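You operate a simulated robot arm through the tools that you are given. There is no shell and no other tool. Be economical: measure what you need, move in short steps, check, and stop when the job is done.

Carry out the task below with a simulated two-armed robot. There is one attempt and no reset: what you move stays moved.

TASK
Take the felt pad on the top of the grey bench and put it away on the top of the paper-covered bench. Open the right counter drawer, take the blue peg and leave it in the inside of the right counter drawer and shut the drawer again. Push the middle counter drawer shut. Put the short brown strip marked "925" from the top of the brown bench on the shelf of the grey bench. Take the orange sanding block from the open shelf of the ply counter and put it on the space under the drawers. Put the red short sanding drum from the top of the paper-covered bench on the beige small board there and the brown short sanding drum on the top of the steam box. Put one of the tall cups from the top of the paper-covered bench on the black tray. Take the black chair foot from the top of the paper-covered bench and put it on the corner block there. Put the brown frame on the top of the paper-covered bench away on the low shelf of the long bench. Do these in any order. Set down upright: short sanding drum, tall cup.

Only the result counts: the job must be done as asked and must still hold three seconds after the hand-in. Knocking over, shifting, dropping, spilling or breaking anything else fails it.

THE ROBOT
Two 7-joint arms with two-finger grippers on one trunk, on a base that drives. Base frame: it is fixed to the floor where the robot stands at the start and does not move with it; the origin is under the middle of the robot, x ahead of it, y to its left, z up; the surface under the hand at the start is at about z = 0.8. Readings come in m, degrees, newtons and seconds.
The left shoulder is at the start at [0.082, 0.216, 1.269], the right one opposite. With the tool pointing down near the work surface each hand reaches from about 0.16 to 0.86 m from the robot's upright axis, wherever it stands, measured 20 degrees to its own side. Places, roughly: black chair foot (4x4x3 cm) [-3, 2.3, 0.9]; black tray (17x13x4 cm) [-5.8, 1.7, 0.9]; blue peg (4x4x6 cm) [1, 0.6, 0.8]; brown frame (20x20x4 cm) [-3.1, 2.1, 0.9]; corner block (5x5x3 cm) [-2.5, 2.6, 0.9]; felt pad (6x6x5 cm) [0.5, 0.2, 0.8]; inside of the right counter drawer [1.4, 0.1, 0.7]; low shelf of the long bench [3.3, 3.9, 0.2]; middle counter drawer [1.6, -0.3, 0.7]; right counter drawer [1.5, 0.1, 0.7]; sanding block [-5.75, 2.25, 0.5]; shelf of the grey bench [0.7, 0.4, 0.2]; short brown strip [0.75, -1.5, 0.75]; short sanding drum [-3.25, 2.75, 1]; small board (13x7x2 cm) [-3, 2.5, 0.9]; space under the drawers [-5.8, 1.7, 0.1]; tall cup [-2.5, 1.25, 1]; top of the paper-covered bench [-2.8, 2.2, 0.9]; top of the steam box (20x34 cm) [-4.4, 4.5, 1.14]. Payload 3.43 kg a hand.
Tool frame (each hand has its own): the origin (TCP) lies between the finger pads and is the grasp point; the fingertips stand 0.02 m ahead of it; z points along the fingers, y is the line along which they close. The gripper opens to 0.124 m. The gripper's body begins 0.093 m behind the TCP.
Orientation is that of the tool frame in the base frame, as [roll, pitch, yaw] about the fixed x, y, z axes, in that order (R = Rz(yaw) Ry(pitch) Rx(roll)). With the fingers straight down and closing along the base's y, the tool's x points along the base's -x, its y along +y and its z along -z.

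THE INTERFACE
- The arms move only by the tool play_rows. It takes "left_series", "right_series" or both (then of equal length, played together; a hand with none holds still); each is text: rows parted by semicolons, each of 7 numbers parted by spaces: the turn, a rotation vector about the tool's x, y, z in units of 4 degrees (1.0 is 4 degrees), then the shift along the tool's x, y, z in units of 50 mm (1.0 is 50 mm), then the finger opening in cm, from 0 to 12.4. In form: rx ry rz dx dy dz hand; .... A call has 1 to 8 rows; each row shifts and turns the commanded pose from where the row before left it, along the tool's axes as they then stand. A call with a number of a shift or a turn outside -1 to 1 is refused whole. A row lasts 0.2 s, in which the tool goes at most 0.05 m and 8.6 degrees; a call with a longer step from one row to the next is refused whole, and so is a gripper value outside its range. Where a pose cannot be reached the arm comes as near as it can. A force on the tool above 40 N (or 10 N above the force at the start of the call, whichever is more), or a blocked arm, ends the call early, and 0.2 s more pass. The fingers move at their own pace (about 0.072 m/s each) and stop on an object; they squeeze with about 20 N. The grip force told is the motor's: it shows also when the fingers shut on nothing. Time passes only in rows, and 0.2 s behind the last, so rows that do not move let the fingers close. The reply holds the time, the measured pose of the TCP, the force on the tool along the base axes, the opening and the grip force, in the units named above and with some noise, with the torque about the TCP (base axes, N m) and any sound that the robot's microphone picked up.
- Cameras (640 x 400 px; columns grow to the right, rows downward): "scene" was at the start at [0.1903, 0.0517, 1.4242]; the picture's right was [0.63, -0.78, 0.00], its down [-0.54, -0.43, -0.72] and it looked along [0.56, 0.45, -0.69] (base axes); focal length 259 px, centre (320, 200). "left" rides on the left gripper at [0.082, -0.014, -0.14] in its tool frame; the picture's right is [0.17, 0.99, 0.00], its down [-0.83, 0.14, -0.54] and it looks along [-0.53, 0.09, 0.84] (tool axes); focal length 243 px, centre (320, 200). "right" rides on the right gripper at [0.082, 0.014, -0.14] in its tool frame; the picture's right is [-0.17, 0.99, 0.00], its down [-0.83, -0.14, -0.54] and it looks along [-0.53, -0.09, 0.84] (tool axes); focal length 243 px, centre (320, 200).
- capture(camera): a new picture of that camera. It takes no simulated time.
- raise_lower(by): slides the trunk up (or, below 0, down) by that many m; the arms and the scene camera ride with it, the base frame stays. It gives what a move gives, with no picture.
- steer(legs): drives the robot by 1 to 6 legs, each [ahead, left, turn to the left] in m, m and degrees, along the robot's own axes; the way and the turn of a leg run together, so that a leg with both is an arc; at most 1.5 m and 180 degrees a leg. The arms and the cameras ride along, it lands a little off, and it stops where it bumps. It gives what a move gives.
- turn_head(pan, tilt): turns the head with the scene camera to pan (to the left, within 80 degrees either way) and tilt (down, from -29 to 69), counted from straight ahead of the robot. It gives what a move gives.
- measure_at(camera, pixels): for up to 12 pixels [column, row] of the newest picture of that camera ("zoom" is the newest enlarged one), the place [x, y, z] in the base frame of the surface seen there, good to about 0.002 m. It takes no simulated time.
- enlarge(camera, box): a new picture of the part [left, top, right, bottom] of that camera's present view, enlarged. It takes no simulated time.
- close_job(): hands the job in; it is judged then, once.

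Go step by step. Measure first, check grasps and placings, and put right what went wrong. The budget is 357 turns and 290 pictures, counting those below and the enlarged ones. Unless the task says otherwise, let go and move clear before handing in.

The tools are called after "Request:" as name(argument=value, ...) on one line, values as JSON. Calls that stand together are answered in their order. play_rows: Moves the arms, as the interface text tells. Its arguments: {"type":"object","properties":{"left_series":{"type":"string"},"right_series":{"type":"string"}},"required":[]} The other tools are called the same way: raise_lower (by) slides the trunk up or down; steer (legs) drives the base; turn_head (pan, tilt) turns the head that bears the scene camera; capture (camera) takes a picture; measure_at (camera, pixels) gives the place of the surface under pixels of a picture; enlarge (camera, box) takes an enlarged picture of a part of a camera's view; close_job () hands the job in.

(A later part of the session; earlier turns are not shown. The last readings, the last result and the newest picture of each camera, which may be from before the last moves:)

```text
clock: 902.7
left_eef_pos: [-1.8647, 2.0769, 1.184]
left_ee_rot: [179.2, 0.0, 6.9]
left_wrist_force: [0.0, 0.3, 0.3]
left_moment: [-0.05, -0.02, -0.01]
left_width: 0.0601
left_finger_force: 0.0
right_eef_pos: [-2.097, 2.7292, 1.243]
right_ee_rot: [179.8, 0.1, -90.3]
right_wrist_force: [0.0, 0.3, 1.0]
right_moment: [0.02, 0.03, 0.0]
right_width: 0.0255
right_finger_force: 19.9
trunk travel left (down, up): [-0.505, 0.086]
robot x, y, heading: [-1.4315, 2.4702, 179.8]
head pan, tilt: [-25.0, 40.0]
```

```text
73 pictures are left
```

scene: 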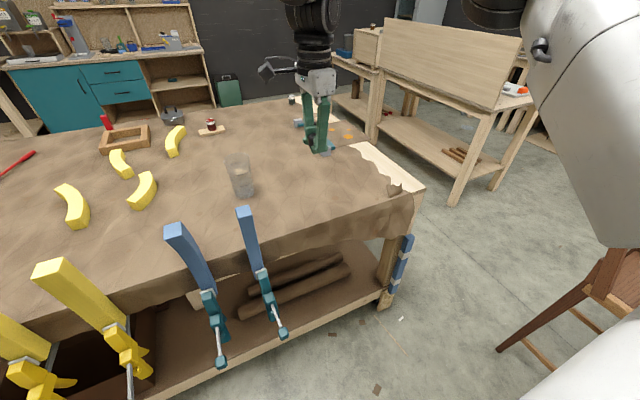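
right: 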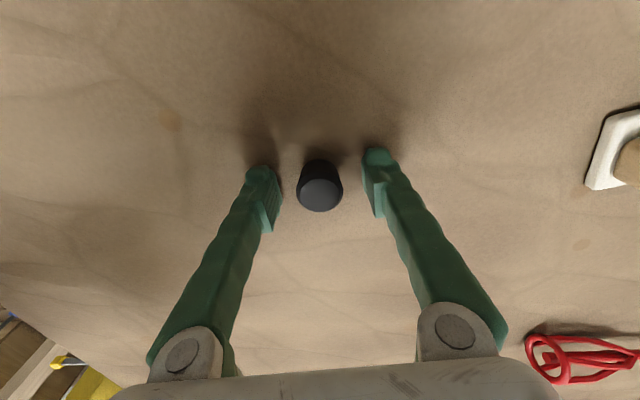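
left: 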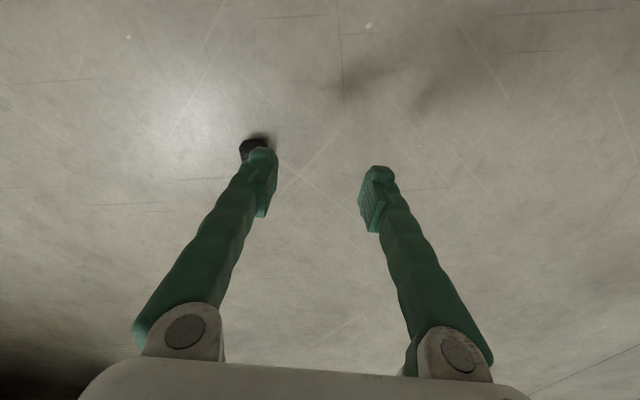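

Drive forward 0.2 m, lower and set the foot down at about (−2.3,2.73).

Request:
steer(legs=[[0.2, 0, 0]])

Request:
raise_lower(by=-0.1)

Request:
play_rows(right_series="0 0 0 0 0 0.8 0.5; 0 0 0 0 0 0.8 0.5; 0 0 0 0 0 0.8 0.5; 0 0 0 0 0 0.8 0.5; 0 0 0 0 0 0.8 0.5; 0 0 0 0 0 0.15 0.5")

Request:
capture(camera="right")

```text
clock: 904.6
left_eef_pos: [-2.0631, 2.0765, 1.1855]
left_ee_rot: [179.3, 0.1, 7.1]
left_wrist_force: [0.7, 0.2, -0.5]
left_moment: [-0.03, 0.02, -0.01]
left_width: 0.0604
left_finger_force: 0.0
right_eef_pos: [-2.2965, 2.7292, 1.2439]
right_ee_rot: [179.8, 0.1, -90.3]
right_wrist_force: [0.1, -0.4, 0.9]
right_moment: [0.0, 0.02, 0.03]
right_width: 0.0255
right_finger_force: 20.0
trunk travel left (down, up): [-0.505, 0.086]
robot x, y, heading: [-1.6322, 2.473, 179.5]
head pan, tilt: [-25.0, 40.0]
```

```text
clock: 905.9
left_eef_pos: [-2.0637, 2.0754, 1.0833]
left_ee_rot: [179.3, 0.0, 7.2]
left_wrist_force: [0.9, -0.1, -0.1]
left_moment: [0.04, -0.02, 0.0]
left_width: 0.0602
left_finger_force: 0.2
right_eef_pos: [-2.2969, 2.7279, 1.1428]
right_ee_rot: [179.6, 0.1, -90.3]
right_wrist_force: [-0.2, 0.3, -1.1]
right_moment: [0.04, 0.01, -0.03]
right_width: 0.0256
right_finger_force: 18.9
trunk travel left (down, up): [-0.405, 0.186]
robot x, y, heading: [-1.6345, 2.4679, 180.0]
head pan, tilt: [-25.0, 40.0]
```

```text
clock: 907.3
left_eef_pos: [-2.0624, 2.0771, 1.0833]
left_ee_rot: [179.3, 0.0, 7.1]
left_wrist_force: [-0.5, 0.1, 0.0]
left_moment: [0.0, -0.01, -0.01]
left_width: 0.0601
left_finger_force: 0.2
right_eef_pos: [-2.2972, 2.7292, 0.9351]
right_ee_rot: [179.8, 0.2, -90.2]
right_wrist_force: [-0.4, -0.6, -0.7]
right_moment: [0.0, 0.02, -0.02]
right_width: 0.0252
right_finger_force: 20.1
trunk travel left (down, up): [-0.405, 0.186]
robot x, y, heading: [-1.6303, 2.4715, 179.9]
head pan, tilt: [-25.0, 40.0]
```

```text
72 pictures are left
```

right: 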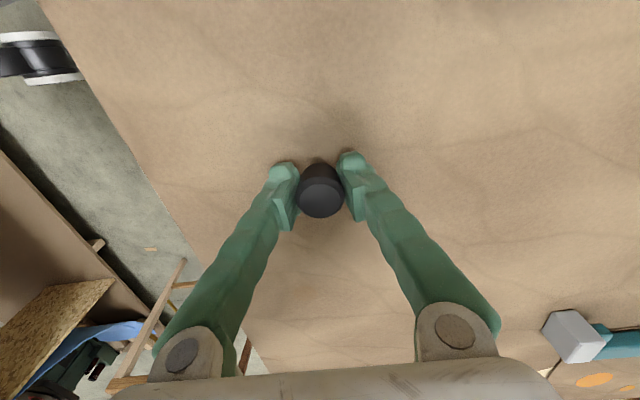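

The left hand has come down right by a clamp top. Check the left camera.

Request:
capture(camera="left")

```text
71 pictures are left
```

left: 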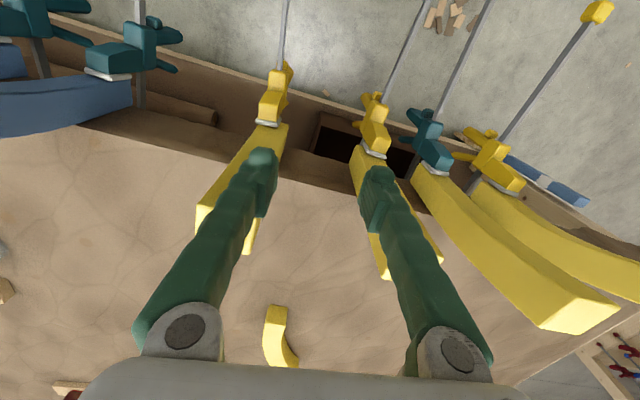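

No contact, but it's close. Raise the left hand straight up while setting the foot down with the right.

Request:
play_rows(left_series="0 0 0 0 0 -0.8 6; 0 0 0 0 0 -0.8 6; 0 0 0 0 0 0 6; 0 0 0 0 0 0 6; 0 0 0 0 0 0 6; 0 0 0 0 0 0 6; 0 0 0 0 0 0 6; 0 0 0 0 0 0 6", right_series="0 0 0 0 0 0.12 0.5; 0 0 0 0 0 0.1 0.5; 0 0 0 0 0 0 3; 0 0 0 0 0 0 5; 0 0 0 0 0 -0.5 6; 0 0 0 0 0 -0.8 6; 0 0 0 0 0 -0.8 6; 0 0 0 0 0 -0.8 6")

Request:
capture(camera="right")

```text
clock: 909.1
left_eef_pos: [-2.0622, 2.077, 1.1641]
left_ee_rot: [179.3, 0.0, 7.1]
left_wrist_force: [-0.1, 0.0, 0.5]
left_moment: [0.0, 0.01, -0.03]
left_width: 0.0599
left_finger_force: 0.1
right_eef_pos: [-2.297, 2.7279, 1.0696]
right_ee_rot: [179.7, 0.2, -90.3]
right_wrist_force: [-0.2, 0.0, -0.1]
right_moment: [0.02, 0.05, 0.01]
right_width: 0.0599
right_finger_force: 0.0
trunk travel left (down, up): [-0.405, 0.186]
robot x, y, heading: [-1.63, 2.4718, 179.8]
head pan, tilt: [-25.0, 40.0]
```

```text
70 pictures are left
```

right: 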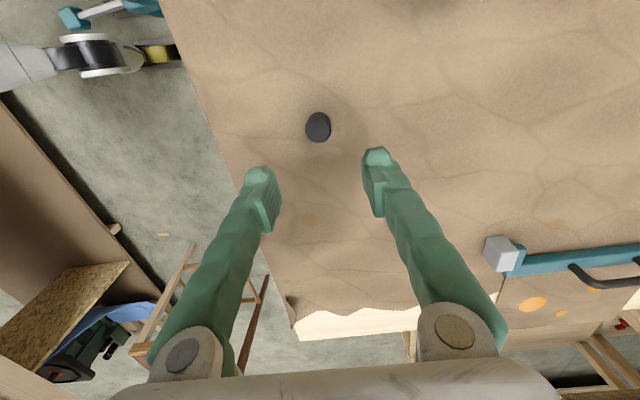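

Foot stands at (−2.297,2.728). Now bring the left hand: raise trunk, back off, strafe north to y≈2.97, and come forward.

Request:
raise_lower(by=0.1)

Request:
steer(legs=[[-0.24, 0, 0], [0, -0.5, 0], [0.42, 0, 0]])

Request:
capture(camera="left")

Request:
turn_head(pan=20, tilt=45)

Request:
capture(camera="scene")

```text
clock: 910.4
left_eef_pos: [-2.0645, 2.0772, 1.2634]
left_ee_rot: [179.3, -0.2, 7.1]
left_wrist_force: [-0.2, 0.2, -0.4]
left_moment: [0.0, -0.02, 0.04]
left_width: 0.0598
left_finger_force: 0.1
right_eef_pos: [-2.2974, 2.7291, 1.1678]
right_ee_rot: [179.9, 0.2, -90.2]
right_wrist_force: [-0.7, -0.6, -0.8]
right_moment: [0.01, -0.01, 0.0]
right_width: 0.0602
right_finger_force: 0.1
trunk travel left (down, up): [-0.505, 0.086]
robot x, y, heading: [-1.6321, 2.4726, 180.1]
head pan, tilt: [-25.0, 40.0]
```

```text
clock: 921.9
left_eef_pos: [-2.244, 2.5707, 1.2645]
left_ee_rot: [179.3, 0.1, 7.0]
left_wrist_force: [-0.3, 0.0, 0.7]
left_moment: [-0.03, 0.03, 0.01]
left_width: 0.0601
left_finger_force: 0.0
right_eef_pos: [-2.4732, 3.2225, 1.1696]
right_ee_rot: [179.7, 0.1, -90.4]
right_wrist_force: [0.1, 0.6, 0.0]
right_moment: [0.0, 0.0, -0.01]
right_width: 0.0602
right_finger_force: 0.1
trunk travel left (down, up): [-0.505, 0.086]
robot x, y, heading: [-1.8124, 2.9662, 179.7]
head pan, tilt: [-25.0, 40.0]
```

```text
69 pictures are left
```

left: 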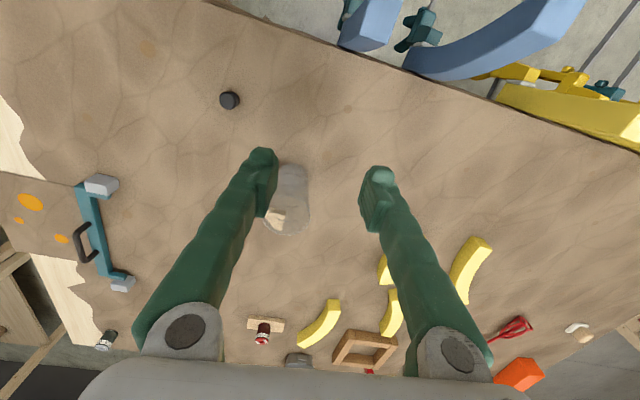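

```text
clock: 923.0
left_eef_pos: [-2.243, 2.5721, 1.264]
left_ee_rot: [179.2, 0.0, 6.8]
left_wrist_force: [-0.6, -0.6, -0.2]
left_moment: [-0.02, 0.0, 0.01]
left_width: 0.0599
left_finger_force: 0.1
right_eef_pos: [-2.4742, 3.2237, 1.1697]
right_ee_rot: [179.8, 0.1, -90.4]
right_wrist_force: [-0.6, 0.2, 0.3]
right_moment: [0.01, -0.02, -0.01]
right_width: 0.0599
right_finger_force: 0.1
trunk travel left (down, up): [-0.505, 0.086]
robot x, y, heading: [-1.8118, 2.9642, 180.0]
head pan, tilt: [20.0, 45.0]
```

```text
68 pictures are left
```

scene: 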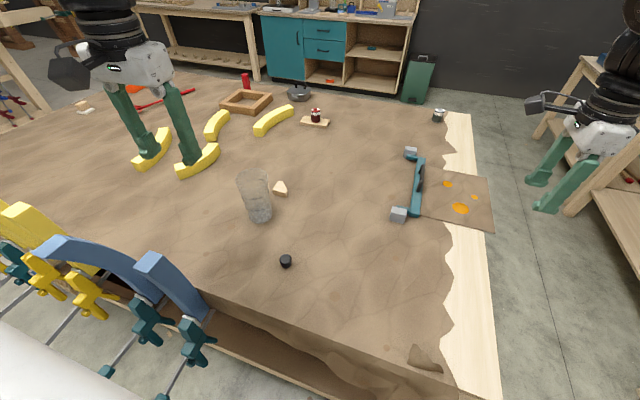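

Now measure block, cup and foot.

Request:
enlarge(camera="scene", box=[220, 150, 320, 280])

Request:
measure_at(camera="scene", pixels=[[280, 184], [275, 189], [286, 188], [278, 195], [284, 181], [285, 257], [281, 260], [289, 260], [262, 218], [250, 218], [270, 205], [255, 175]])

```text
3.08 times, centred on (270, 215) of scene
```

zoom: 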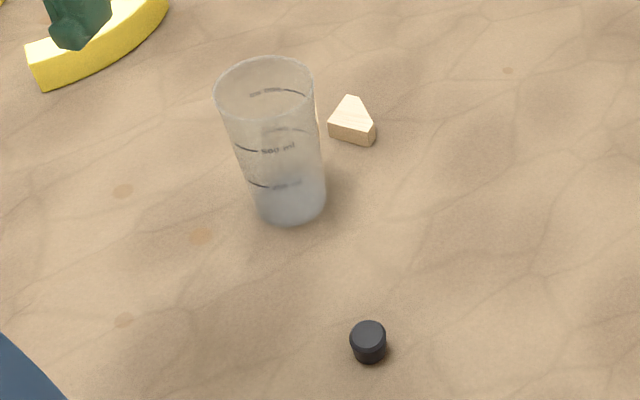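

```text
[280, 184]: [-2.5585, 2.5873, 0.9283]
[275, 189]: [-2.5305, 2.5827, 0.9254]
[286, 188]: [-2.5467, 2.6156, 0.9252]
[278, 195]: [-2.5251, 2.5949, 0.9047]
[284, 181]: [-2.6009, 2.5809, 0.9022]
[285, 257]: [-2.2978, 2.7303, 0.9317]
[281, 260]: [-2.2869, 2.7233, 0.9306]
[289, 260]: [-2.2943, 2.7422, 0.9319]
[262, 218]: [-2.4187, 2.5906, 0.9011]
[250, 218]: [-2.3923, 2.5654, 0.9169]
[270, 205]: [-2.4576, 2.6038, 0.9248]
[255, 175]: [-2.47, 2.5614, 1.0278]
```

Block top centre ≈ (−2.549,2.593), z 0.928; the cup stands close by, so I'll yaw the left hand ~40° clockwise to keep its camera away from the cup. Rotate and lower the trunk.

Request:
play_rows(left_series="0 0 1 0 0 0 6; 0 0 1 0 0 0 6; 0 0 1 0 0 0 6; 0 0 1 0 0 0 6; 0 0 1 0 0 0 6; 0 0 1 0 0 0 6; 0 0 1 0 0 0 6; 0 0 1 0 0 0 6")

Request:
play_rows(left_series="0 0 1 0 0 0 6; 0 0 1 0 0 0 6; 0 0 1 0 0 0 6; 0 0 0.8 0 0 0 6")

Request:
raise_lower(by=-0.09)

```text
clock: 924.8
left_eef_pos: [-2.2432, 2.5729, 1.2632]
left_ee_rot: [179.5, -0.5, -25.1]
left_wrist_force: [-0.6, 0.7, -0.5]
left_moment: [0.0, 0.04, -0.01]
left_width: 0.06
left_finger_force: 0.1
right_eef_pos: [-2.4751, 3.2233, 1.1704]
right_ee_rot: [179.8, 0.1, -90.4]
right_wrist_force: [-0.3, -0.8, -0.3]
right_moment: [0.0, 0.03, 0.03]
right_width: 0.0601
right_finger_force: 0.0
trunk travel left (down, up): [-0.505, 0.086]
robot x, y, heading: [-1.8098, 2.9604, 179.5]
head pan, tilt: [20.0, 45.0]
```

```text
clock: 925.8
left_eef_pos: [-2.2441, 2.5709, 1.2653]
left_ee_rot: [179.6, -0.4, -40.3]
left_wrist_force: [-0.2, 0.2, -0.2]
left_moment: [-0.03, 0.02, -0.01]
left_width: 0.0601
left_finger_force: 0.1
right_eef_pos: [-2.4742, 3.2232, 1.1693]
right_ee_rot: [179.7, 0.1, -90.4]
right_wrist_force: [-0.4, -0.2, 0.1]
right_moment: [0.01, 0.0, -0.02]
right_width: 0.0601
right_finger_force: 0.1
trunk travel left (down, up): [-0.505, 0.086]
robot x, y, heading: [-1.8112, 2.9689, 179.7]
head pan, tilt: [20.0, 45.0]
```

```text
clock: 927.0
left_eef_pos: [-2.2437, 2.5717, 1.1751]
left_ee_rot: [179.5, -0.5, -40.3]
left_wrist_force: [-0.2, 0.3, 0.8]
left_moment: [0.01, 0.01, 0.0]
left_width: 0.0598
left_finger_force: 0.0
right_eef_pos: [-2.4753, 3.2225, 1.0804]
right_ee_rot: [179.7, 0.1, -90.4]
right_wrist_force: [0.2, 0.5, -0.2]
right_moment: [-0.01, 0.03, 0.03]
right_width: 0.06
right_finger_force: 0.0
trunk travel left (down, up): [-0.415, 0.176]
robot x, y, heading: [-1.8102, 2.9624, 179.8]
head pan, tilt: [20.0, 45.0]
```

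Unrestricted. Move over the foot and descend part way.

Request:
play_rows(left_series="0 0 0 -0.71 -0.44 0 6; 0 0 0 -0.71 -0.44 0 6; 0 0 0 -0.71 -0.44 0 6; 0 0 0 -0.71 -0.45 0 6; 0 0 0 0 0 0.9 6; 0 0 0 0 0 0.9 6; 0 0 0 0 0 0.9 6")

Request:
capture(camera="left")

```text
clock: 928.6
left_eef_pos: [-2.295, 2.729, 1.0347]
left_ee_rot: [179.6, -0.5, -40.3]
left_wrist_force: [0.4, -0.8, -0.3]
left_moment: [-0.05, -0.03, -0.01]
left_width: 0.0598
left_finger_force: 0.1
right_eef_pos: [-2.4772, 3.2237, 1.078]
right_ee_rot: [179.7, 0.1, -90.3]
right_wrist_force: [0.1, 0.1, -0.4]
right_moment: [0.01, -0.04, 0.03]
right_width: 0.0599
right_finger_force: 0.1
trunk travel left (down, up): [-0.415, 0.176]
robot x, y, heading: [-1.8099, 2.9656, 179.9]
head pan, tilt: [20.0, 45.0]
```

```text
66 pictures are left
```

left: 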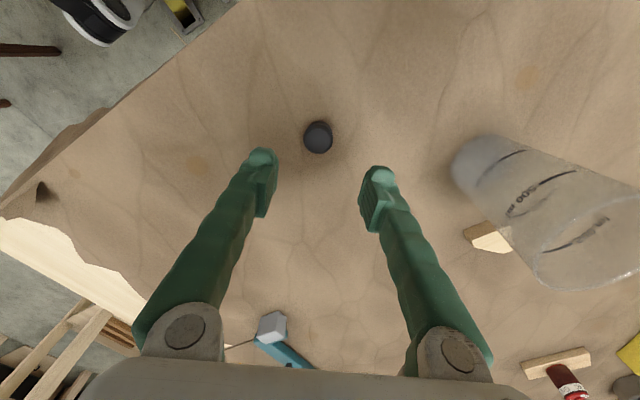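

Centred. Descend to z≈0.930 and grip.

Request:
play_rows(left_series="0 0 0 0 0 0.8 6; 0 0 0 0 0 0.8 6; 0 0 0 0 0 0.48 6; 0 0 0 0 0 0 0.5; 0 0 0 0 0 0 0.5; 0 0 0 0 0 0 0.5; 0 0 0 0 0 0 0.5; 0 0 0 0 0 -0.6 0.5")

Request:
capture(camera="left")

```text
clock: 930.4
left_eef_pos: [-2.293, 2.729, 0.9648]
left_ee_rot: [179.5, -0.4, -40.2]
left_wrist_force: [0.2, -0.3, -0.6]
left_moment: [0.0, 0.03, 0.03]
left_width: 0.0281
left_finger_force: 20.1
right_eef_pos: [-2.4728, 3.2238, 1.08]
right_ee_rot: [179.6, 0.1, -90.4]
right_wrist_force: [0.1, -0.3, -0.5]
right_moment: [0.04, 0.03, -0.02]
right_width: 0.0601
right_finger_force: 0.1
trunk travel left (down, up): [-0.415, 0.176]
robot x, y, heading: [-1.8098, 2.9642, 179.8]
head pan, tilt: [20.0, 45.0]
```

```text
65 pictures are left
```

left: 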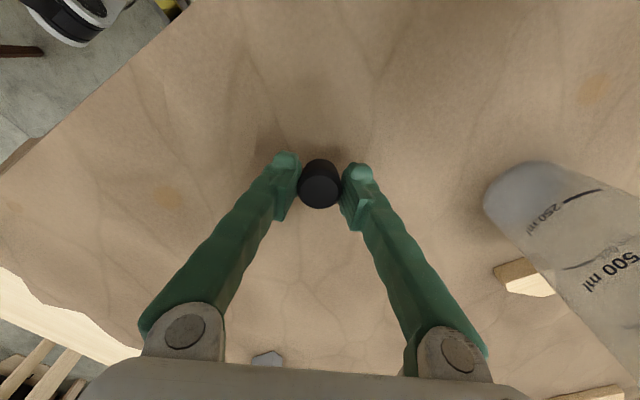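

Gripped on its wide part. Lift over the cup's height and shift the base to (−1.88,2.84).

Request:
play_rows(left_series="0 0 0 0 0 -0.9 0.5; 0 0 0 0 0 -0.9 0.5; 0 0 0 0 0 -0.9 0.5; 0 0 0 0 0 -0.9 0.5")

Request:
steer(legs=[[0, 0.12, 0], [0.065, 0, 0]])

```text
clock: 931.4
left_eef_pos: [-2.295, 2.73, 1.1441]
left_ee_rot: [179.5, -0.7, -40.3]
left_wrist_force: [-0.3, -0.2, -0.1]
left_moment: [-0.01, 0.01, 0.05]
left_width: 0.028
left_finger_force: 20.0
right_eef_pos: [-2.4748, 3.2232, 1.0799]
right_ee_rot: [179.7, 0.0, -90.4]
right_wrist_force: [0.8, 0.1, 0.2]
right_moment: [-0.02, 0.01, -0.02]
right_width: 0.0598
right_finger_force: 0.1
trunk travel left (down, up): [-0.415, 0.176]
robot x, y, heading: [-1.8105, 2.9662, 179.6]
head pan, tilt: [20.0, 45.0]
```

```text
clock: 934.4
left_eef_pos: [-2.3585, 2.6101, 1.1439]
left_ee_rot: [179.5, -0.5, -40.4]
left_wrist_force: [-0.2, -0.9, -0.9]
left_moment: [0.02, 0.03, 0.0]
left_width: 0.028
left_finger_force: 20.5
right_eef_pos: [-2.5385, 3.1047, 1.0805]
right_ee_rot: [179.7, 0.1, -90.4]
right_wrist_force: [0.3, 0.3, 0.2]
right_moment: [-0.02, 0.03, 0.0]
right_width: 0.0598
right_finger_force: 0.1
trunk travel left (down, up): [-0.415, 0.176]
robot x, y, heading: [-1.8735, 2.8421, 179.6]
head pan, tilt: [20.0, 45.0]
```

Move over the corner block.

Request:
play_rows(left_series="0 0 0 -0.67 0.68 0 0.5; 0 0 0 -0.67 0.68 0 0.5; 0 0 0 -0.67 0.68 0 0.5; 0 0 0 -0.67 0.68 0 0.5")

Request:
capture(camera="left")

Request:
enlarge(camera="scene", box=[180, 100, 360, 260])

```text
clock: 935.4
left_eef_pos: [-2.4827, 2.5321, 1.1083]
left_ee_rot: [179.6, 0.0, -40.4]
left_wrist_force: [-0.1, -0.2, 0.5]
left_moment: [0.0, -0.01, -0.01]
left_width: 0.0282
left_finger_force: 19.8
left hand out of reach, approached as far as the arm can: row 1, 2, 3, 4
right_eef_pos: [-2.5406, 3.1042, 1.0801]
right_ee_rot: [179.8, 0.2, -90.4]
right_wrist_force: [0.1, -0.7, -0.4]
right_moment: [0.0, 0.0, 0.03]
right_width: 0.0603
right_finger_force: 0.0
trunk travel left (down, up): [-0.415, 0.176]
robot x, y, heading: [-1.8784, 2.8422, 179.9]
head pan, tilt: [20.0, 45.0]
```

```text
64 pictures are left
```

left: 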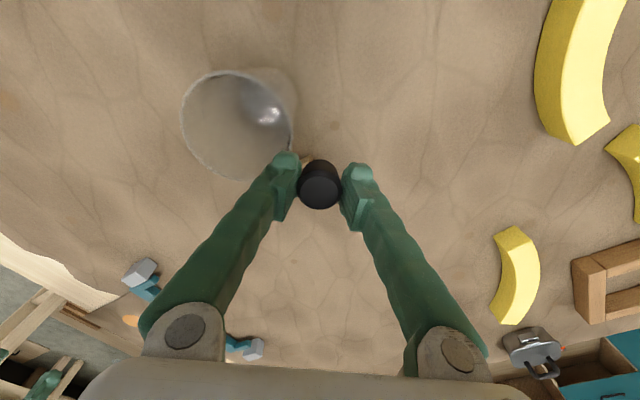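

```text
2.50 times, centred on (270, 180) of scene
```

zoom: 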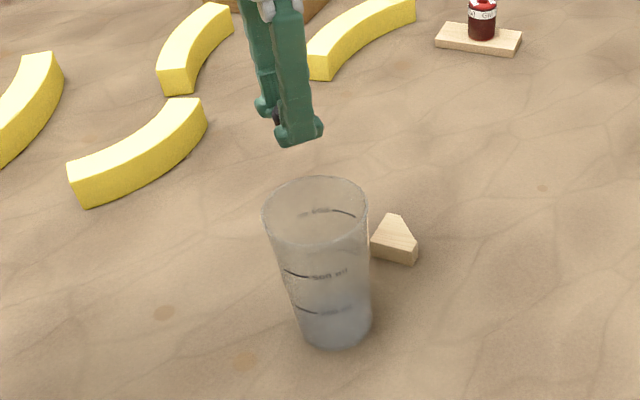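

Out of reach with this yaw, and it's near the cup. Retreat up and back, then restore the yaw to ~0, which reaches further.

Request:
play_rows(left_series="0 0 0 0.5 -0.5 -0.6 0.5; 0 0 -1 0.5 -0.5 -0.3 0.5; 0 0 -1 0.3 -0.3 0 0.5; 0 0 -1 0 0 0 0.5; 0 0 -1 0 0 0 0.5; 0 0 -1 0 0 0 0.5; 0 0 -1 0 0 0 0.5; 0 0 -1 0 0 0 0.5")

```text
clock: 937.1
left_eef_pos: [-2.3908, 2.5413, 1.1543]
left_ee_rot: [179.3, -0.4, -12.2]
left_wrist_force: [1.1, 0.6, -0.5]
left_moment: [-0.01, -0.02, 0.01]
left_width: 0.0281
left_finger_force: 20.0
right_eef_pos: [-2.5393, 3.104, 1.0791]
right_ee_rot: [179.7, 0.1, -90.4]
right_wrist_force: [0.8, -0.4, -0.3]
right_moment: [0.0, 0.0, -0.01]
right_width: 0.06
right_finger_force: 0.0
trunk travel left (down, up): [-0.415, 0.176]
robot x, y, heading: [-1.8718, 2.8448, 179.5]
head pan, tilt: [20.0, 45.0]
```

Reach is best when the wrist is level with the shoulder, so raise the trunk, lower the hand relative to it, and extend at travel height.

Request:
raise_lower(by=0.16)

Request:
play_rows(left_series="0 0 0 0 0 0.9 0.5; 0 0 0 0 0 0.9 0.5; 0 0 0 0 0 0.9 0.5; 0 0 0 -0.83 -0.09 0.4 0.5; 0 0 0 -0.83 -0.09 0 0.5; 0 0 0 -0.83 -0.09 0 0.5; 0 0 0 -0.81 -0.09 0 0.5")

Request:
capture(camera="left")

```text
clock: 939.0
left_eef_pos: [-2.3898, 2.5399, 1.3131]
left_ee_rot: [179.6, -0.2, -12.3]
left_wrist_force: [0.3, -0.3, -0.3]
left_moment: [0.02, -0.04, 0.02]
left_width: 0.0278
left_finger_force: 20.0
right_eef_pos: [-2.5399, 3.1029, 1.2379]
right_ee_rot: [179.9, 0.0, -90.5]
right_wrist_force: [0.6, 0.2, -0.1]
right_moment: [-0.03, -0.01, -0.02]
right_width: 0.06
right_finger_force: 0.3
trunk travel left (down, up): [-0.575, 0.016]
robot x, y, heading: [-1.8765, 2.8434, 179.8]
head pan, tilt: [20.0, 45.0]
```

```text
clock: 940.6
left_eef_pos: [-2.4462, 2.5437, 1.1548]
left_ee_rot: [179.6, 0.2, -12.3]
left_wrist_force: [0.1, -0.7, -1.5]
left_moment: [0.01, 0.01, 0.02]
left_width: 0.0282
left_finger_force: 19.9
left hand out of reach, approached as far as the arm can: row 5, 6, 7
right_eef_pos: [-2.5404, 3.1042, 1.2385]
right_ee_rot: [179.8, 0.1, -90.4]
right_wrist_force: [0.2, -0.1, 0.3]
right_moment: [-0.03, -0.02, -0.01]
right_width: 0.0599
right_finger_force: 0.0
trunk travel left (down, up): [-0.575, 0.016]
robot x, y, heading: [-1.8774, 2.844, 179.7]
head pan, tilt: [20.0, 45.0]
```

```text
62 pictures are left
```

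left: 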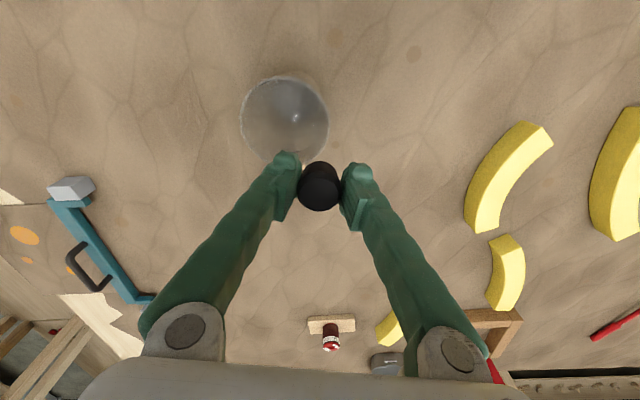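

The limit here is angular: the block should lie ~14° to the left hand's side. Retract, set yaw to 0, and shift the base to about (−1.91,2.95).

Request:
play_rows(left_series="0 0 -0.75 0.8 0 0 0.5; 0 0 -0.75 0.8 0 0 0.5; 0 0 -0.75 0 0 0 0.5; 0 0 -0.75 0 0 0 0.5")

Request:
steer(legs=[[0, -0.11, 0.2], [0.035, 0, 0]])

```text
clock: 941.6
left_eef_pos: [-2.3663, 2.5283, 1.1557]
left_ee_rot: [179.5, -0.1, -0.2]
left_wrist_force: [0.5, 0.2, -0.6]
left_moment: [0.02, 0.0, 0.04]
left_width: 0.0281
left_finger_force: 19.8
right_eef_pos: [-2.54, 3.105, 1.2386]
right_ee_rot: [179.8, 0.1, -90.3]
right_wrist_force: [-0.3, 0.0, 0.5]
right_moment: [0.02, -0.02, 0.0]
right_width: 0.0601
right_finger_force: 0.1
trunk travel left (down, up): [-0.575, 0.016]
robot x, y, heading: [-1.8779, 2.8448, 179.7]
head pan, tilt: [20.0, 45.0]
```

```text
clock: 944.2
left_eef_pos: [-2.3919, 2.6357, 1.16]
left_ee_rot: [179.5, 0.4, -0.1]
left_wrist_force: [0.5, 0.0, -0.6]
left_moment: [-0.03, 0.08, -0.02]
left_width: 0.0281
left_finger_force: 19.9
right_eef_pos: [-2.5686, 3.2098, 1.2464]
right_ee_rot: [179.4, 0.1, -90.2]
right_wrist_force: [0.9, -1.1, -0.1]
right_moment: [0.02, 0.12, -0.01]
right_width: 0.0599
right_finger_force: 0.1
trunk travel left (down, up): [-0.575, 0.016]
robot x, y, heading: [-1.9086, 2.9504, 179.8]
head pan, tilt: [20.0, 45.0]
```

Slight lean suggests contact with the bench; ease back 1 cm and extend over the block.

Request:
steer(legs=[[-0.012, 0, 0]])

Request:
play_rows(left_series="0 0 0 -0.84 0.215 0 0.5; 0 0 0 -0.84 0.215 0 0.5; 0 0 0 -0.84 0.215 0 0.5; 0 0 0 -0.84 0.215 0 0.5")

Request:
capture(camera="left")

```text
clock: 945.0
left_eef_pos: [-2.3888, 2.6369, 1.1542]
left_ee_rot: [179.5, -0.2, -0.2]
left_wrist_force: [-0.5, -1.2, -0.5]
left_moment: [-0.03, -0.06, -0.01]
left_width: 0.0281
left_finger_force: 20.1
right_eef_pos: [-2.5666, 3.211, 1.2368]
right_ee_rot: [180.0, 0.1, -90.2]
right_wrist_force: [-0.8, -0.6, -0.1]
right_moment: [-0.01, -0.08, 0.01]
right_width: 0.0599
right_finger_force: 0.0
trunk travel left (down, up): [-0.575, 0.016]
robot x, y, heading: [-1.898, 2.9546, 179.7]
head pan, tilt: [20.0, 45.0]
```

```text
clock: 946.0
left_eef_pos: [-2.5035, 2.5805, 1.163]
left_ee_rot: [179.5, 0.4, -0.2]
left_wrist_force: [0.2, 0.2, 0.0]
left_moment: [-0.04, -0.01, -0.05]
left_width: 0.0282
left_finger_force: 20.2
left hand out of reach, approached as far as the arm can: row 3, 4
right_eef_pos: [-2.5598, 3.2104, 1.2438]
right_ee_rot: [179.5, 0.1, -90.3]
right_wrist_force: [1.3, -0.3, -0.5]
right_moment: [-0.02, 0.03, -0.01]
right_width: 0.0601
right_finger_force: 0.1
trunk travel left (down, up): [-0.575, 0.016]
robot x, y, heading: [-1.8982, 2.9572, 179.8]
head pan, tilt: [20.0, 45.0]
```

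```text
61 pictures are left
```

left: 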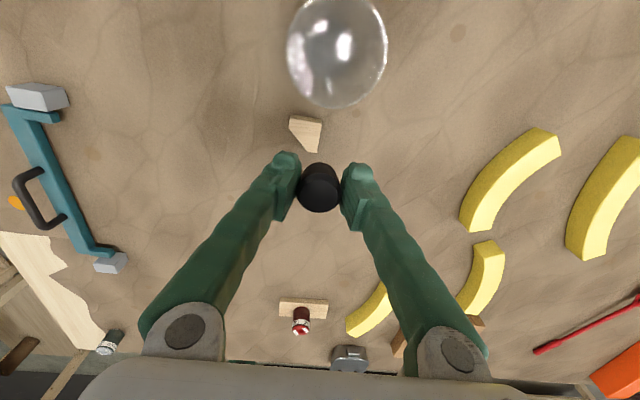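

The robot leans slightly as the arm extends; check whether the left arm is touching something.

Request:
turn_head(pan=45, tilt=35)

Request:
capture(camera="scene")

```text
clock: 946.9
left_eef_pos: [-2.5073, 2.5802, 1.1617]
left_ee_rot: [179.6, 0.3, -0.1]
left_wrist_force: [-0.1, 0.7, -0.7]
left_moment: [0.01, 0.0, 0.02]
left_width: 0.0284
left_finger_force: 20.0
right_eef_pos: [-2.5628, 3.2099, 1.2403]
right_ee_rot: [179.7, 0.1, -90.3]
right_wrist_force: [-0.3, -0.2, 0.2]
right_moment: [-0.03, -0.02, -0.01]
right_width: 0.06
right_finger_force: 0.0
trunk travel left (down, up): [-0.575, 0.016]
robot x, y, heading: [-1.9003, 2.954, 180.1]
head pan, tilt: [45.0, 35.0]
```

```text
60 pictures are left
```

scene: 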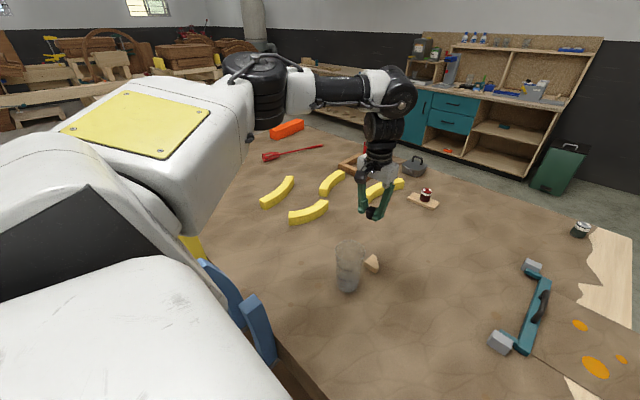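

Nothing is touching visibly. Try small further increments toward the block.

Request:
play_rows(left_series="0 0 0 -0.3 -0.15 0 0.5; 0 0 0 -0.3 -0.15 0 0.5; 0 0 0 -0.3 -0.1 0 0.5")

```text
clock: 947.7
left_eef_pos: [-2.5061, 2.5806, 1.16]
left_ee_rot: [179.7, 0.2, 0.0]
left_wrist_force: [0.3, -0.5, -0.6]
left_moment: [-0.02, 0.01, 0.02]
left_width: 0.0284
left_finger_force: 20.2
left hand out of reach, approached as far as the arm can: row 1, 2, 3
right_eef_pos: [-2.5616, 3.2108, 1.2402]
right_ee_rot: [179.7, 0.1, -90.1]
right_wrist_force: [-0.6, -0.2, 0.4]
right_moment: [-0.01, -0.02, 0.02]
right_width: 0.0598
right_finger_force: 0.0
trunk travel left (down, up): [-0.575, 0.016]
robot x, y, heading: [-1.8988, 2.9568, 179.9]
head pan, tilt: [45.0, 35.0]
```

It's a reach limit of a few centimetres. Shift the base 6 cm left, use a slight −15° yaw and 5° forward tilt, and try again.

Request:
steer(legs=[[0.006, 0.06, 0]])

Request:
play_rows(left_series="0 0 0.95 0.2 -0.4 0 0.5; 0 0 0.95 0 -0.5 0 0.5; 0 0 0.95 0 -0.4 0 0.5; 0 -0.6 0.9 -0.3 -0.2 0 0.5; 0 -0.6 0 -0.4 0 0 0.5; 0 0 0 -0.4 0 0 0.5")

Request:
capture(camera="left")

```text
clock: 949.1
left_eef_pos: [-2.5134, 2.5227, 1.1606]
left_ee_rot: [179.6, 0.2, -0.1]
left_wrist_force: [0.2, -0.1, 0.2]
left_moment: [-0.06, 0.0, 0.0]
left_width: 0.028
left_finger_force: 20.0
right_eef_pos: [-2.569, 3.1516, 1.2403]
right_ee_rot: [179.6, 0.1, -90.2]
right_wrist_force: [0.1, -0.4, 0.4]
right_moment: [-0.02, -0.03, -0.02]
right_width: 0.0599
right_finger_force: 0.0
trunk travel left (down, up): [-0.575, 0.016]
robot x, y, heading: [-1.9027, 2.8963, 180.0]
head pan, tilt: [45.0, 35.0]
```

```text
clock: 950.5
left_eef_pos: [-2.5067, 2.5875, 1.1586]
left_ee_rot: [179.5, 5.2, -15.2]
left_wrist_force: [-0.8, 0.9, 0.1]
left_moment: [-0.01, 0.02, 0.04]
left_width: 0.0282
left_finger_force: 20.2
left hand out of reach, approached as far as the arm can: row 2, 3, 4, 5, 6
right_eef_pos: [-2.5696, 3.1508, 1.2407]
right_ee_rot: [179.6, 0.2, -90.2]
right_wrist_force: [-0.1, 0.2, 0.2]
right_moment: [-0.03, -0.01, 0.01]
right_width: 0.0599
right_finger_force: 0.0
trunk travel left (down, up): [-0.575, 0.016]
robot x, y, heading: [-1.9035, 2.896, 179.9]
head pan, tilt: [45.0, 35.0]
```

```text
59 pictures are left
```

left: 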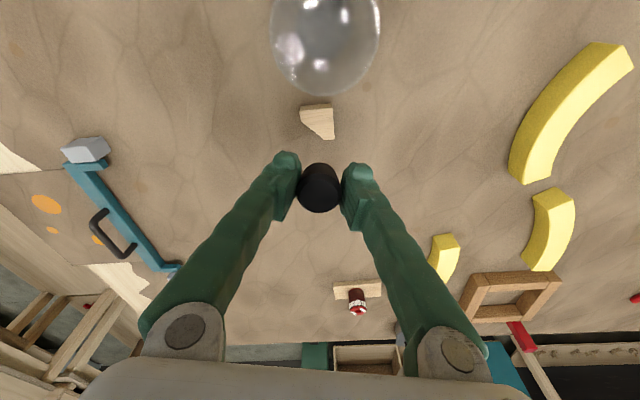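

The block's centre projects to (−2.539,2.597). To keep the camera off the cup, rotate the hand to about −60° yaw, remove the tilt, and shift the base so the block is straight ahead of the left shoulder.

Request:
play_rows(left_series="0 0.65 0 0.4 0 0 0.5; 0 0.65 1 0.4 0 0 0.5; 0 0 1 0 0 0 0.5; 0 0 1 0 0 0 0.5; 0 0 1 0 0 0 0.5; 0 0 1 0 0 0 0.5; 0 0 1 0 0 0 0.5; 0 0 1 0 0 0 0.5")

Request:
play_rows(left_series="0 0 1 0 0 0 0.5; 0 0 1 0 0 0 0.5; 0 0 1 0 0 0 0.5; 0 0 1 0 0 0 0.5; 0 0 0.5 0 0 0 0.5")

Request:
steer(legs=[[0, 0.055, 0]])

```text
clock: 952.3
left_eef_pos: [-2.4687, 2.5768, 1.1558]
left_ee_rot: [179.7, -0.6, -43.1]
left_wrist_force: [1.2, -0.2, -1.5]
left_moment: [0.0, 0.0, -0.01]
left_width: 0.0282
left_finger_force: 19.4
right_eef_pos: [-2.5686, 3.1516, 1.241]
right_ee_rot: [179.7, 0.2, -90.1]
right_wrist_force: [-0.3, 0.6, 0.8]
right_moment: [-0.02, 0.0, 0.03]
right_width: 0.0598
right_finger_force: 0.1
trunk travel left (down, up): [-0.575, 0.016]
robot x, y, heading: [-1.9027, 2.8965, 179.9]
head pan, tilt: [45.0, 35.0]
```

```text
clock: 953.5
left_eef_pos: [-2.4686, 2.577, 1.1547]
left_ee_rot: [179.7, -0.7, -61.1]
left_wrist_force: [0.4, 0.3, 0.6]
left_moment: [-0.02, -0.03, 0.0]
left_width: 0.0283
left_finger_force: 20.1
right_eef_pos: [-2.5696, 3.1511, 1.2403]
right_ee_rot: [179.7, 0.1, -90.2]
right_wrist_force: [0.3, -0.3, -0.6]
right_moment: [-0.03, -0.01, 0.01]
right_width: 0.0599
right_finger_force: 0.0
trunk travel left (down, up): [-0.575, 0.016]
robot x, y, heading: [-1.9069, 2.8954, 179.9]
head pan, tilt: [45.0, 35.0]
```

```text
clock: 955.0
left_eef_pos: [-2.467, 2.5225, 1.1546]
left_ee_rot: [179.8, -0.6, -61.1]
left_wrist_force: [0.4, -0.9, -0.7]
left_moment: [-0.01, 0.02, 0.03]
left_width: 0.0283
left_finger_force: 20.2
right_eef_pos: [-2.568, 3.0973, 1.24]
right_ee_rot: [179.8, 0.1, -90.2]
right_wrist_force: [0.1, 0.4, -0.4]
right_moment: [-0.01, 0.0, -0.01]
right_width: 0.06
right_finger_force: 0.0
trunk travel left (down, up): [-0.575, 0.016]
robot x, y, heading: [-1.9002, 2.8394, 180.0]
head pan, tilt: [45.0, 35.0]
```

Request:
play_rows(left_series="0 0 0 -0.66 0.17 0 0.5; 0 0 0 -0.66 0.17 0 0.5; 0 0 0 -0.67 0.18 0 0.5")

Request:
capture(camera="left")

```text
clock: 955.8
left_eef_pos: [-2.4733, 2.5308, 1.1553]
left_ee_rot: [179.7, -0.5, -61.1]
left_wrist_force: [0.9, -0.3, -0.3]
left_moment: [0.05, -0.02, 0.01]
left_width: 0.0284
left_finger_force: 19.9
left hand out of reach, approached as far as the arm can: row 1, 2, 3
right_eef_pos: [-2.5682, 3.0952, 1.2397]
right_ee_rot: [179.8, 0.3, -90.2]
right_wrist_force: [0.6, -0.2, 0.0]
right_moment: [0.0, 0.01, 0.01]
right_width: 0.0599
right_finger_force: 0.1
trunk travel left (down, up): [-0.575, 0.016]
robot x, y, heading: [-1.9037, 2.8405, 179.8]
head pan, tilt: [45.0, 35.0]
```

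```text
58 pictures are left
```

left: 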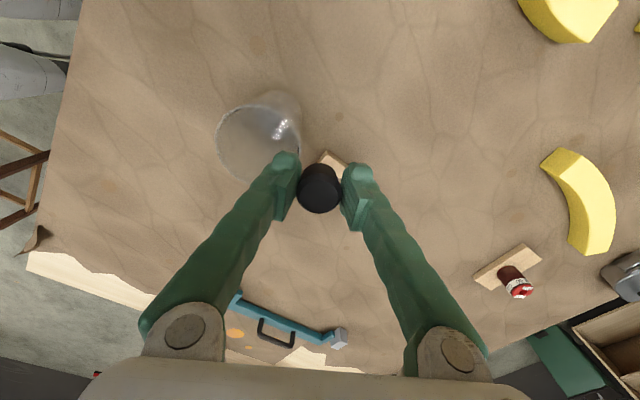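

The left arm needs the target ≥10° to its side. Shift the base right 7 cm, add a small 6° forward tilt, and approach again.

Request:
steer(legs=[[0, -0.073, 0]])

Request:
play_rows(left_series="-0.65 -0.36 0 0 0 0 0.5; -0.65 -0.36 0 0 0 0 0.5; 0 0 0 -0.2 0.45 0 0.5; 0 0 0 -0.2 0.45 0 0.5; 0 0 0 -0.1 0.4 0 0.5")

Request:
capture(camera="left")

```text
clock: 957.4
left_eef_pos: [-2.4745, 2.6015, 1.1557]
left_ee_rot: [179.7, -0.4, -61.0]
left_wrist_force: [-0.1, -0.7, -1.1]
left_moment: [0.0, -0.01, -0.04]
left_width: 0.0284
left_finger_force: 19.8
right_eef_pos: [-2.5686, 3.1672, 1.2396]
right_ee_rot: [179.7, 0.2, -90.2]
right_wrist_force: [-0.4, 0.0, 1.1]
right_moment: [-0.01, 0.0, -0.01]
right_width: 0.0602
right_finger_force: 0.0
trunk travel left (down, up): [-0.575, 0.016]
robot x, y, heading: [-1.9043, 2.9115, 180.0]
head pan, tilt: [45.0, 35.0]
```

```text
clock: 958.6
left_eef_pos: [-2.5233, 2.5803, 1.1645]
left_ee_rot: [174.3, 2.6, -61.2]
left_wrist_force: [-0.4, -0.2, -0.1]
left_moment: [0.0, -0.02, 0.02]
left_width: 0.0283
left_finger_force: 20.0
left hand out of reach, approached as far as the arm can: row 4, 5
right_eef_pos: [-2.5679, 3.1661, 1.2408]
right_ee_rot: [179.7, 0.2, -90.2]
right_wrist_force: [0.5, -0.3, 0.6]
right_moment: [-0.02, 0.01, -0.04]
right_width: 0.0598
right_finger_force: 0.1
trunk travel left (down, up): [-0.575, 0.016]
robot x, y, heading: [-1.9023, 2.91, 180.0]
head pan, tilt: [45.0, 35.0]
```

```text
57 pictures are left
```

left: 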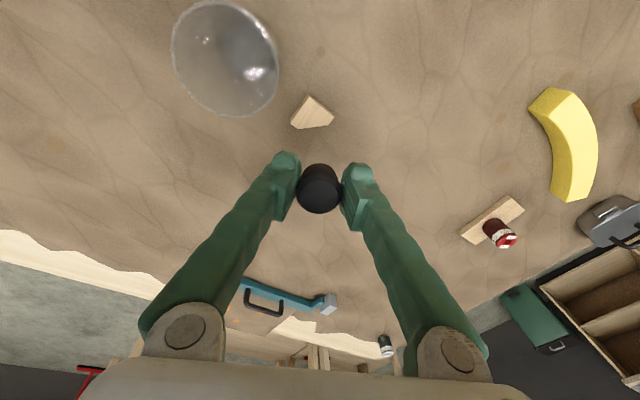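

The block is nearly aligned. Nudge the base right 1.7 cm and forward slightly, then descend by lowering the trunk.

Request:
steer(legs=[[0.007, -0.018, 0]])

Request:
raise_lower(by=-0.12)

Request:
capture(camera="left")

Request:
turn_head(pan=35, tilt=45)

Request:
enlarge(camera="scene", box=[240, 60, 480, 240])

```text
clock: 959.5
left_eef_pos: [-2.5297, 2.5952, 1.1642]
left_ee_rot: [174.4, 2.8, -61.1]
left_wrist_force: [0.3, -0.1, 0.4]
left_moment: [0.03, 0.02, 0.0]
left_width: 0.0284
left_finger_force: 21.1
right_eef_pos: [-2.5744, 3.183, 1.2422]
right_ee_rot: [179.6, 0.3, -90.0]
right_wrist_force: [0.4, -0.9, 0.0]
right_moment: [0.09, 0.04, 0.01]
right_width: 0.0598
right_finger_force: 0.0
trunk travel left (down, up): [-0.575, 0.016]
robot x, y, heading: [-1.9073, 2.9285, 180.0]
head pan, tilt: [45.0, 35.0]
```

```text
clock: 961.0
left_eef_pos: [-2.53, 2.5975, 1.0452]
left_ee_rot: [174.3, 2.8, -61.1]
left_wrist_force: [-0.1, 0.3, 0.2]
left_moment: [0.01, 0.0, 0.01]
left_width: 0.0284
left_finger_force: 19.5
right_eef_pos: [-2.5753, 3.1844, 1.1215]
right_ee_rot: [179.7, 0.1, -90.1]
right_wrist_force: [1.1, -0.1, 1.3]
right_moment: [0.0, 0.0, -0.01]
right_width: 0.0601
right_finger_force: 0.0
trunk travel left (down, up): [-0.455, 0.136]
robot x, y, heading: [-1.9069, 2.9301, 180.1]
head pan, tilt: [45.0, 35.0]
```

```text
56 pictures are left
```

left: 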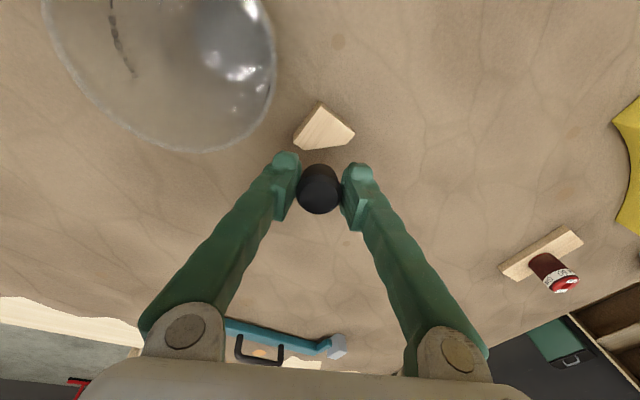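

```text
clock: 961.8
left_eef_pos: [-2.5312, 2.598, 1.0433]
left_ee_rot: [174.5, 2.6, -61.1]
left_wrist_force: [-0.3, 1.5, 0.3]
left_moment: [0.02, 0.03, 0.02]
left_width: 0.0281
left_finger_force: 20.3
right_eef_pos: [-2.5757, 3.1855, 1.1192]
right_ee_rot: [179.6, 0.1, -90.0]
right_wrist_force: [0.2, 0.8, 1.2]
right_moment: [-0.01, 0.01, -0.02]
right_width: 0.0602
right_finger_force: 0.1
trunk travel left (down, up): [-0.455, 0.136]
robot x, y, heading: [-1.9129, 2.9319, 180.1]
head pan, tilt: [35.0, 45.0]
```

```text
2.22 times, centred on (360, 150) of scene
```

zoom: 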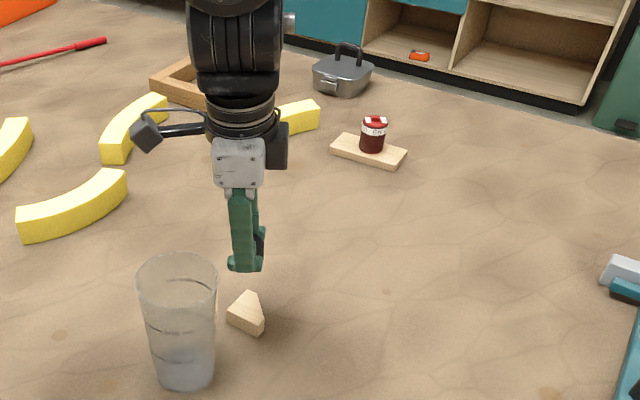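

Alignment is within 1 cm. Shift 8 mm left and lower the trunk 8 cm.

Request:
steer(legs=[[0, 0.009, 0]])

Request:
raise_lower(by=-0.077)

Request:
capture(camera="left")

Request:
enlarge(camera="scene", box=[270, 100, 430, 250])

```text
clock: 962.6
left_eef_pos: [-2.5323, 2.5905, 1.0446]
left_ee_rot: [174.3, 2.5, -61.2]
left_wrist_force: [0.1, 0.9, -0.1]
left_moment: [-0.02, -0.01, 0.0]
left_width: 0.028
left_finger_force: 19.7
right_eef_pos: [-2.5746, 3.1776, 1.1201]
right_ee_rot: [179.7, 0.1, -90.1]
right_wrist_force: [-0.1, -0.7, 0.2]
right_moment: [-0.02, 0.05, -0.01]
right_width: 0.0603
right_finger_force: 0.0
trunk travel left (down, up): [-0.455, 0.136]
robot x, y, heading: [-1.9112, 2.923, 179.9]
head pan, tilt: [35.0, 45.0]
```

```text
clock: 963.7
left_eef_pos: [-2.5307, 2.5901, 0.9686]
left_ee_rot: [174.3, 2.6, -61.2]
left_wrist_force: [0.8, 0.3, -0.3]
left_moment: [0.03, 0.01, 0.01]
left_width: 0.0282
left_finger_force: 19.8
right_eef_pos: [-2.575, 3.1771, 1.0438]
right_ee_rot: [179.6, 0.2, -90.1]
right_wrist_force: [-0.6, 0.6, -0.2]
right_moment: [0.01, -0.03, 0.0]
right_width: 0.0602
right_finger_force: 0.0
trunk travel left (down, up): [-0.378, 0.213]
robot x, y, heading: [-1.9122, 2.9195, 180.0]
head pan, tilt: [35.0, 45.0]
```

```text
54 pictures are left
```

left: 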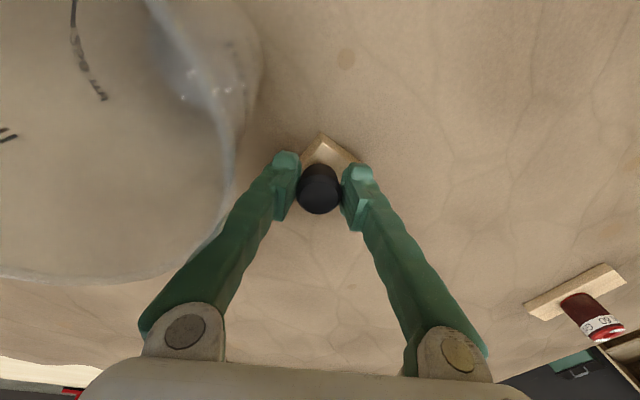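

```text
2.67 times, centred on (350, 175) of scene
```

zoom: 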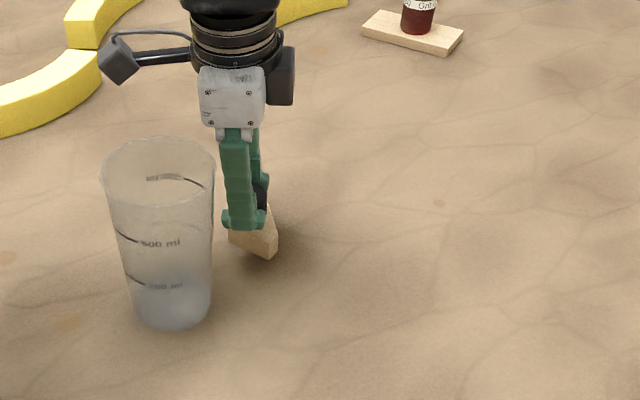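

Aligned on the block with clearance from the cup. Lower the last ~1 cm.

Request:
raise_lower(by=-0.01)

Request:
enlarge(camera="scene", box=[310, 140, 390, 210])

```text
clock: 964.3
left_eef_pos: [-2.5313, 2.5898, 0.9577]
left_ee_rot: [174.3, 2.7, -61.1]
left_wrist_force: [-1.2, 0.3, -1.0]
left_moment: [-0.01, -0.01, -0.04]
left_width: 0.0283
left_finger_force: 19.8
right_eef_pos: [-2.5757, 3.1771, 1.0316]
right_ee_rot: [179.7, 0.0, -90.1]
right_wrist_force: [-0.8, 0.0, -0.1]
right_moment: [-0.01, 0.0, -0.03]
right_width: 0.0599
right_finger_force: 0.0
trunk travel left (down, up): [-0.368, 0.223]
robot x, y, heading: [-1.9089, 2.9203, 180.2]
head pan, tilt: [35.0, 45.0]
```

```text
5.71 times, centred on (350, 175) of scene
```

zoom: 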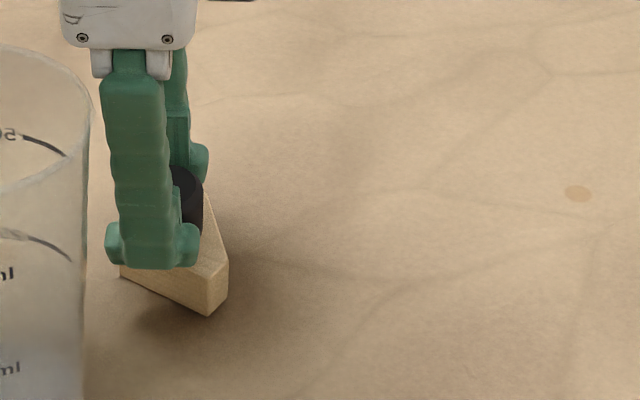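

Request:
raise_lower(by=-0.003)

Request:
play_rows(left_series="0 0 0 0 0 0 3.4; 0 0 0 0 0 0 4; 0 0 0 0 0 0 4.6; 0 0 0 0 0 0 4.6")

Request:
enlarge(camera="scene", box=[310, 140, 390, 210])

Request:
capture(camera="left")

```text
clock: 964.8
left_eef_pos: [-2.5319, 2.5892, 0.9537]
left_ee_rot: [174.5, 2.7, -61.3]
left_wrist_force: [-1.0, 0.1, -0.1]
left_moment: [-0.01, -0.03, -0.01]
left_width: 0.0282
left_finger_force: 20.2
right_eef_pos: [-2.5751, 3.1753, 1.0304]
right_ee_rot: [179.7, 0.2, -90.0]
right_wrist_force: [-0.5, -0.1, 0.4]
right_moment: [0.04, 0.0, 0.0]
right_width: 0.06
right_finger_force: 0.0
trunk travel left (down, up): [-0.365, 0.226]
robot x, y, heading: [-1.9075, 2.9209, 179.9]
head pan, tilt: [35.0, 45.0]
```

```text
clock: 965.8
left_eef_pos: [-2.5316, 2.5889, 0.9543]
left_ee_rot: [174.4, 2.7, -61.1]
left_wrist_force: [-0.9, -0.4, 0.4]
left_moment: [0.01, 0.01, -0.03]
left_width: 0.0458
left_finger_force: 0.1
right_eef_pos: [-2.5758, 3.1768, 1.0287]
right_ee_rot: [179.8, 0.1, -90.1]
right_wrist_force: [-0.2, -0.7, 0.6]
right_moment: [0.0, 0.0, 0.02]
right_width: 0.0597
right_finger_force: 0.0
trunk travel left (down, up): [-0.365, 0.226]
robot x, y, heading: [-1.9089, 2.918, 180.0]
head pan, tilt: [35.0, 45.0]
```

```text
5.71 times, centred on (350, 175) of scene
```

zoom: 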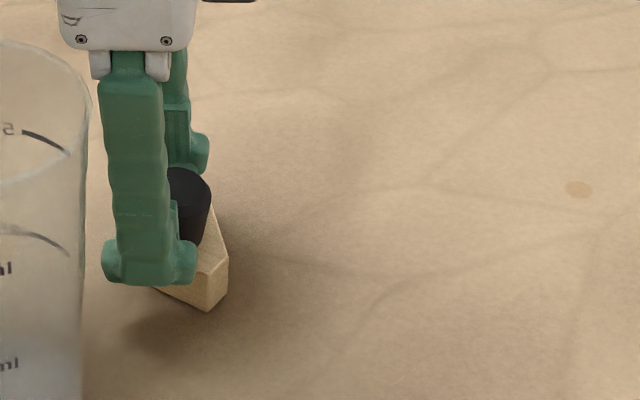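

```text
50 pictures are left
```

left: 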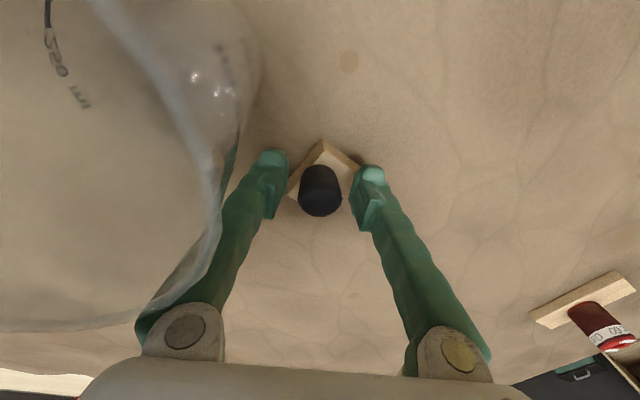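

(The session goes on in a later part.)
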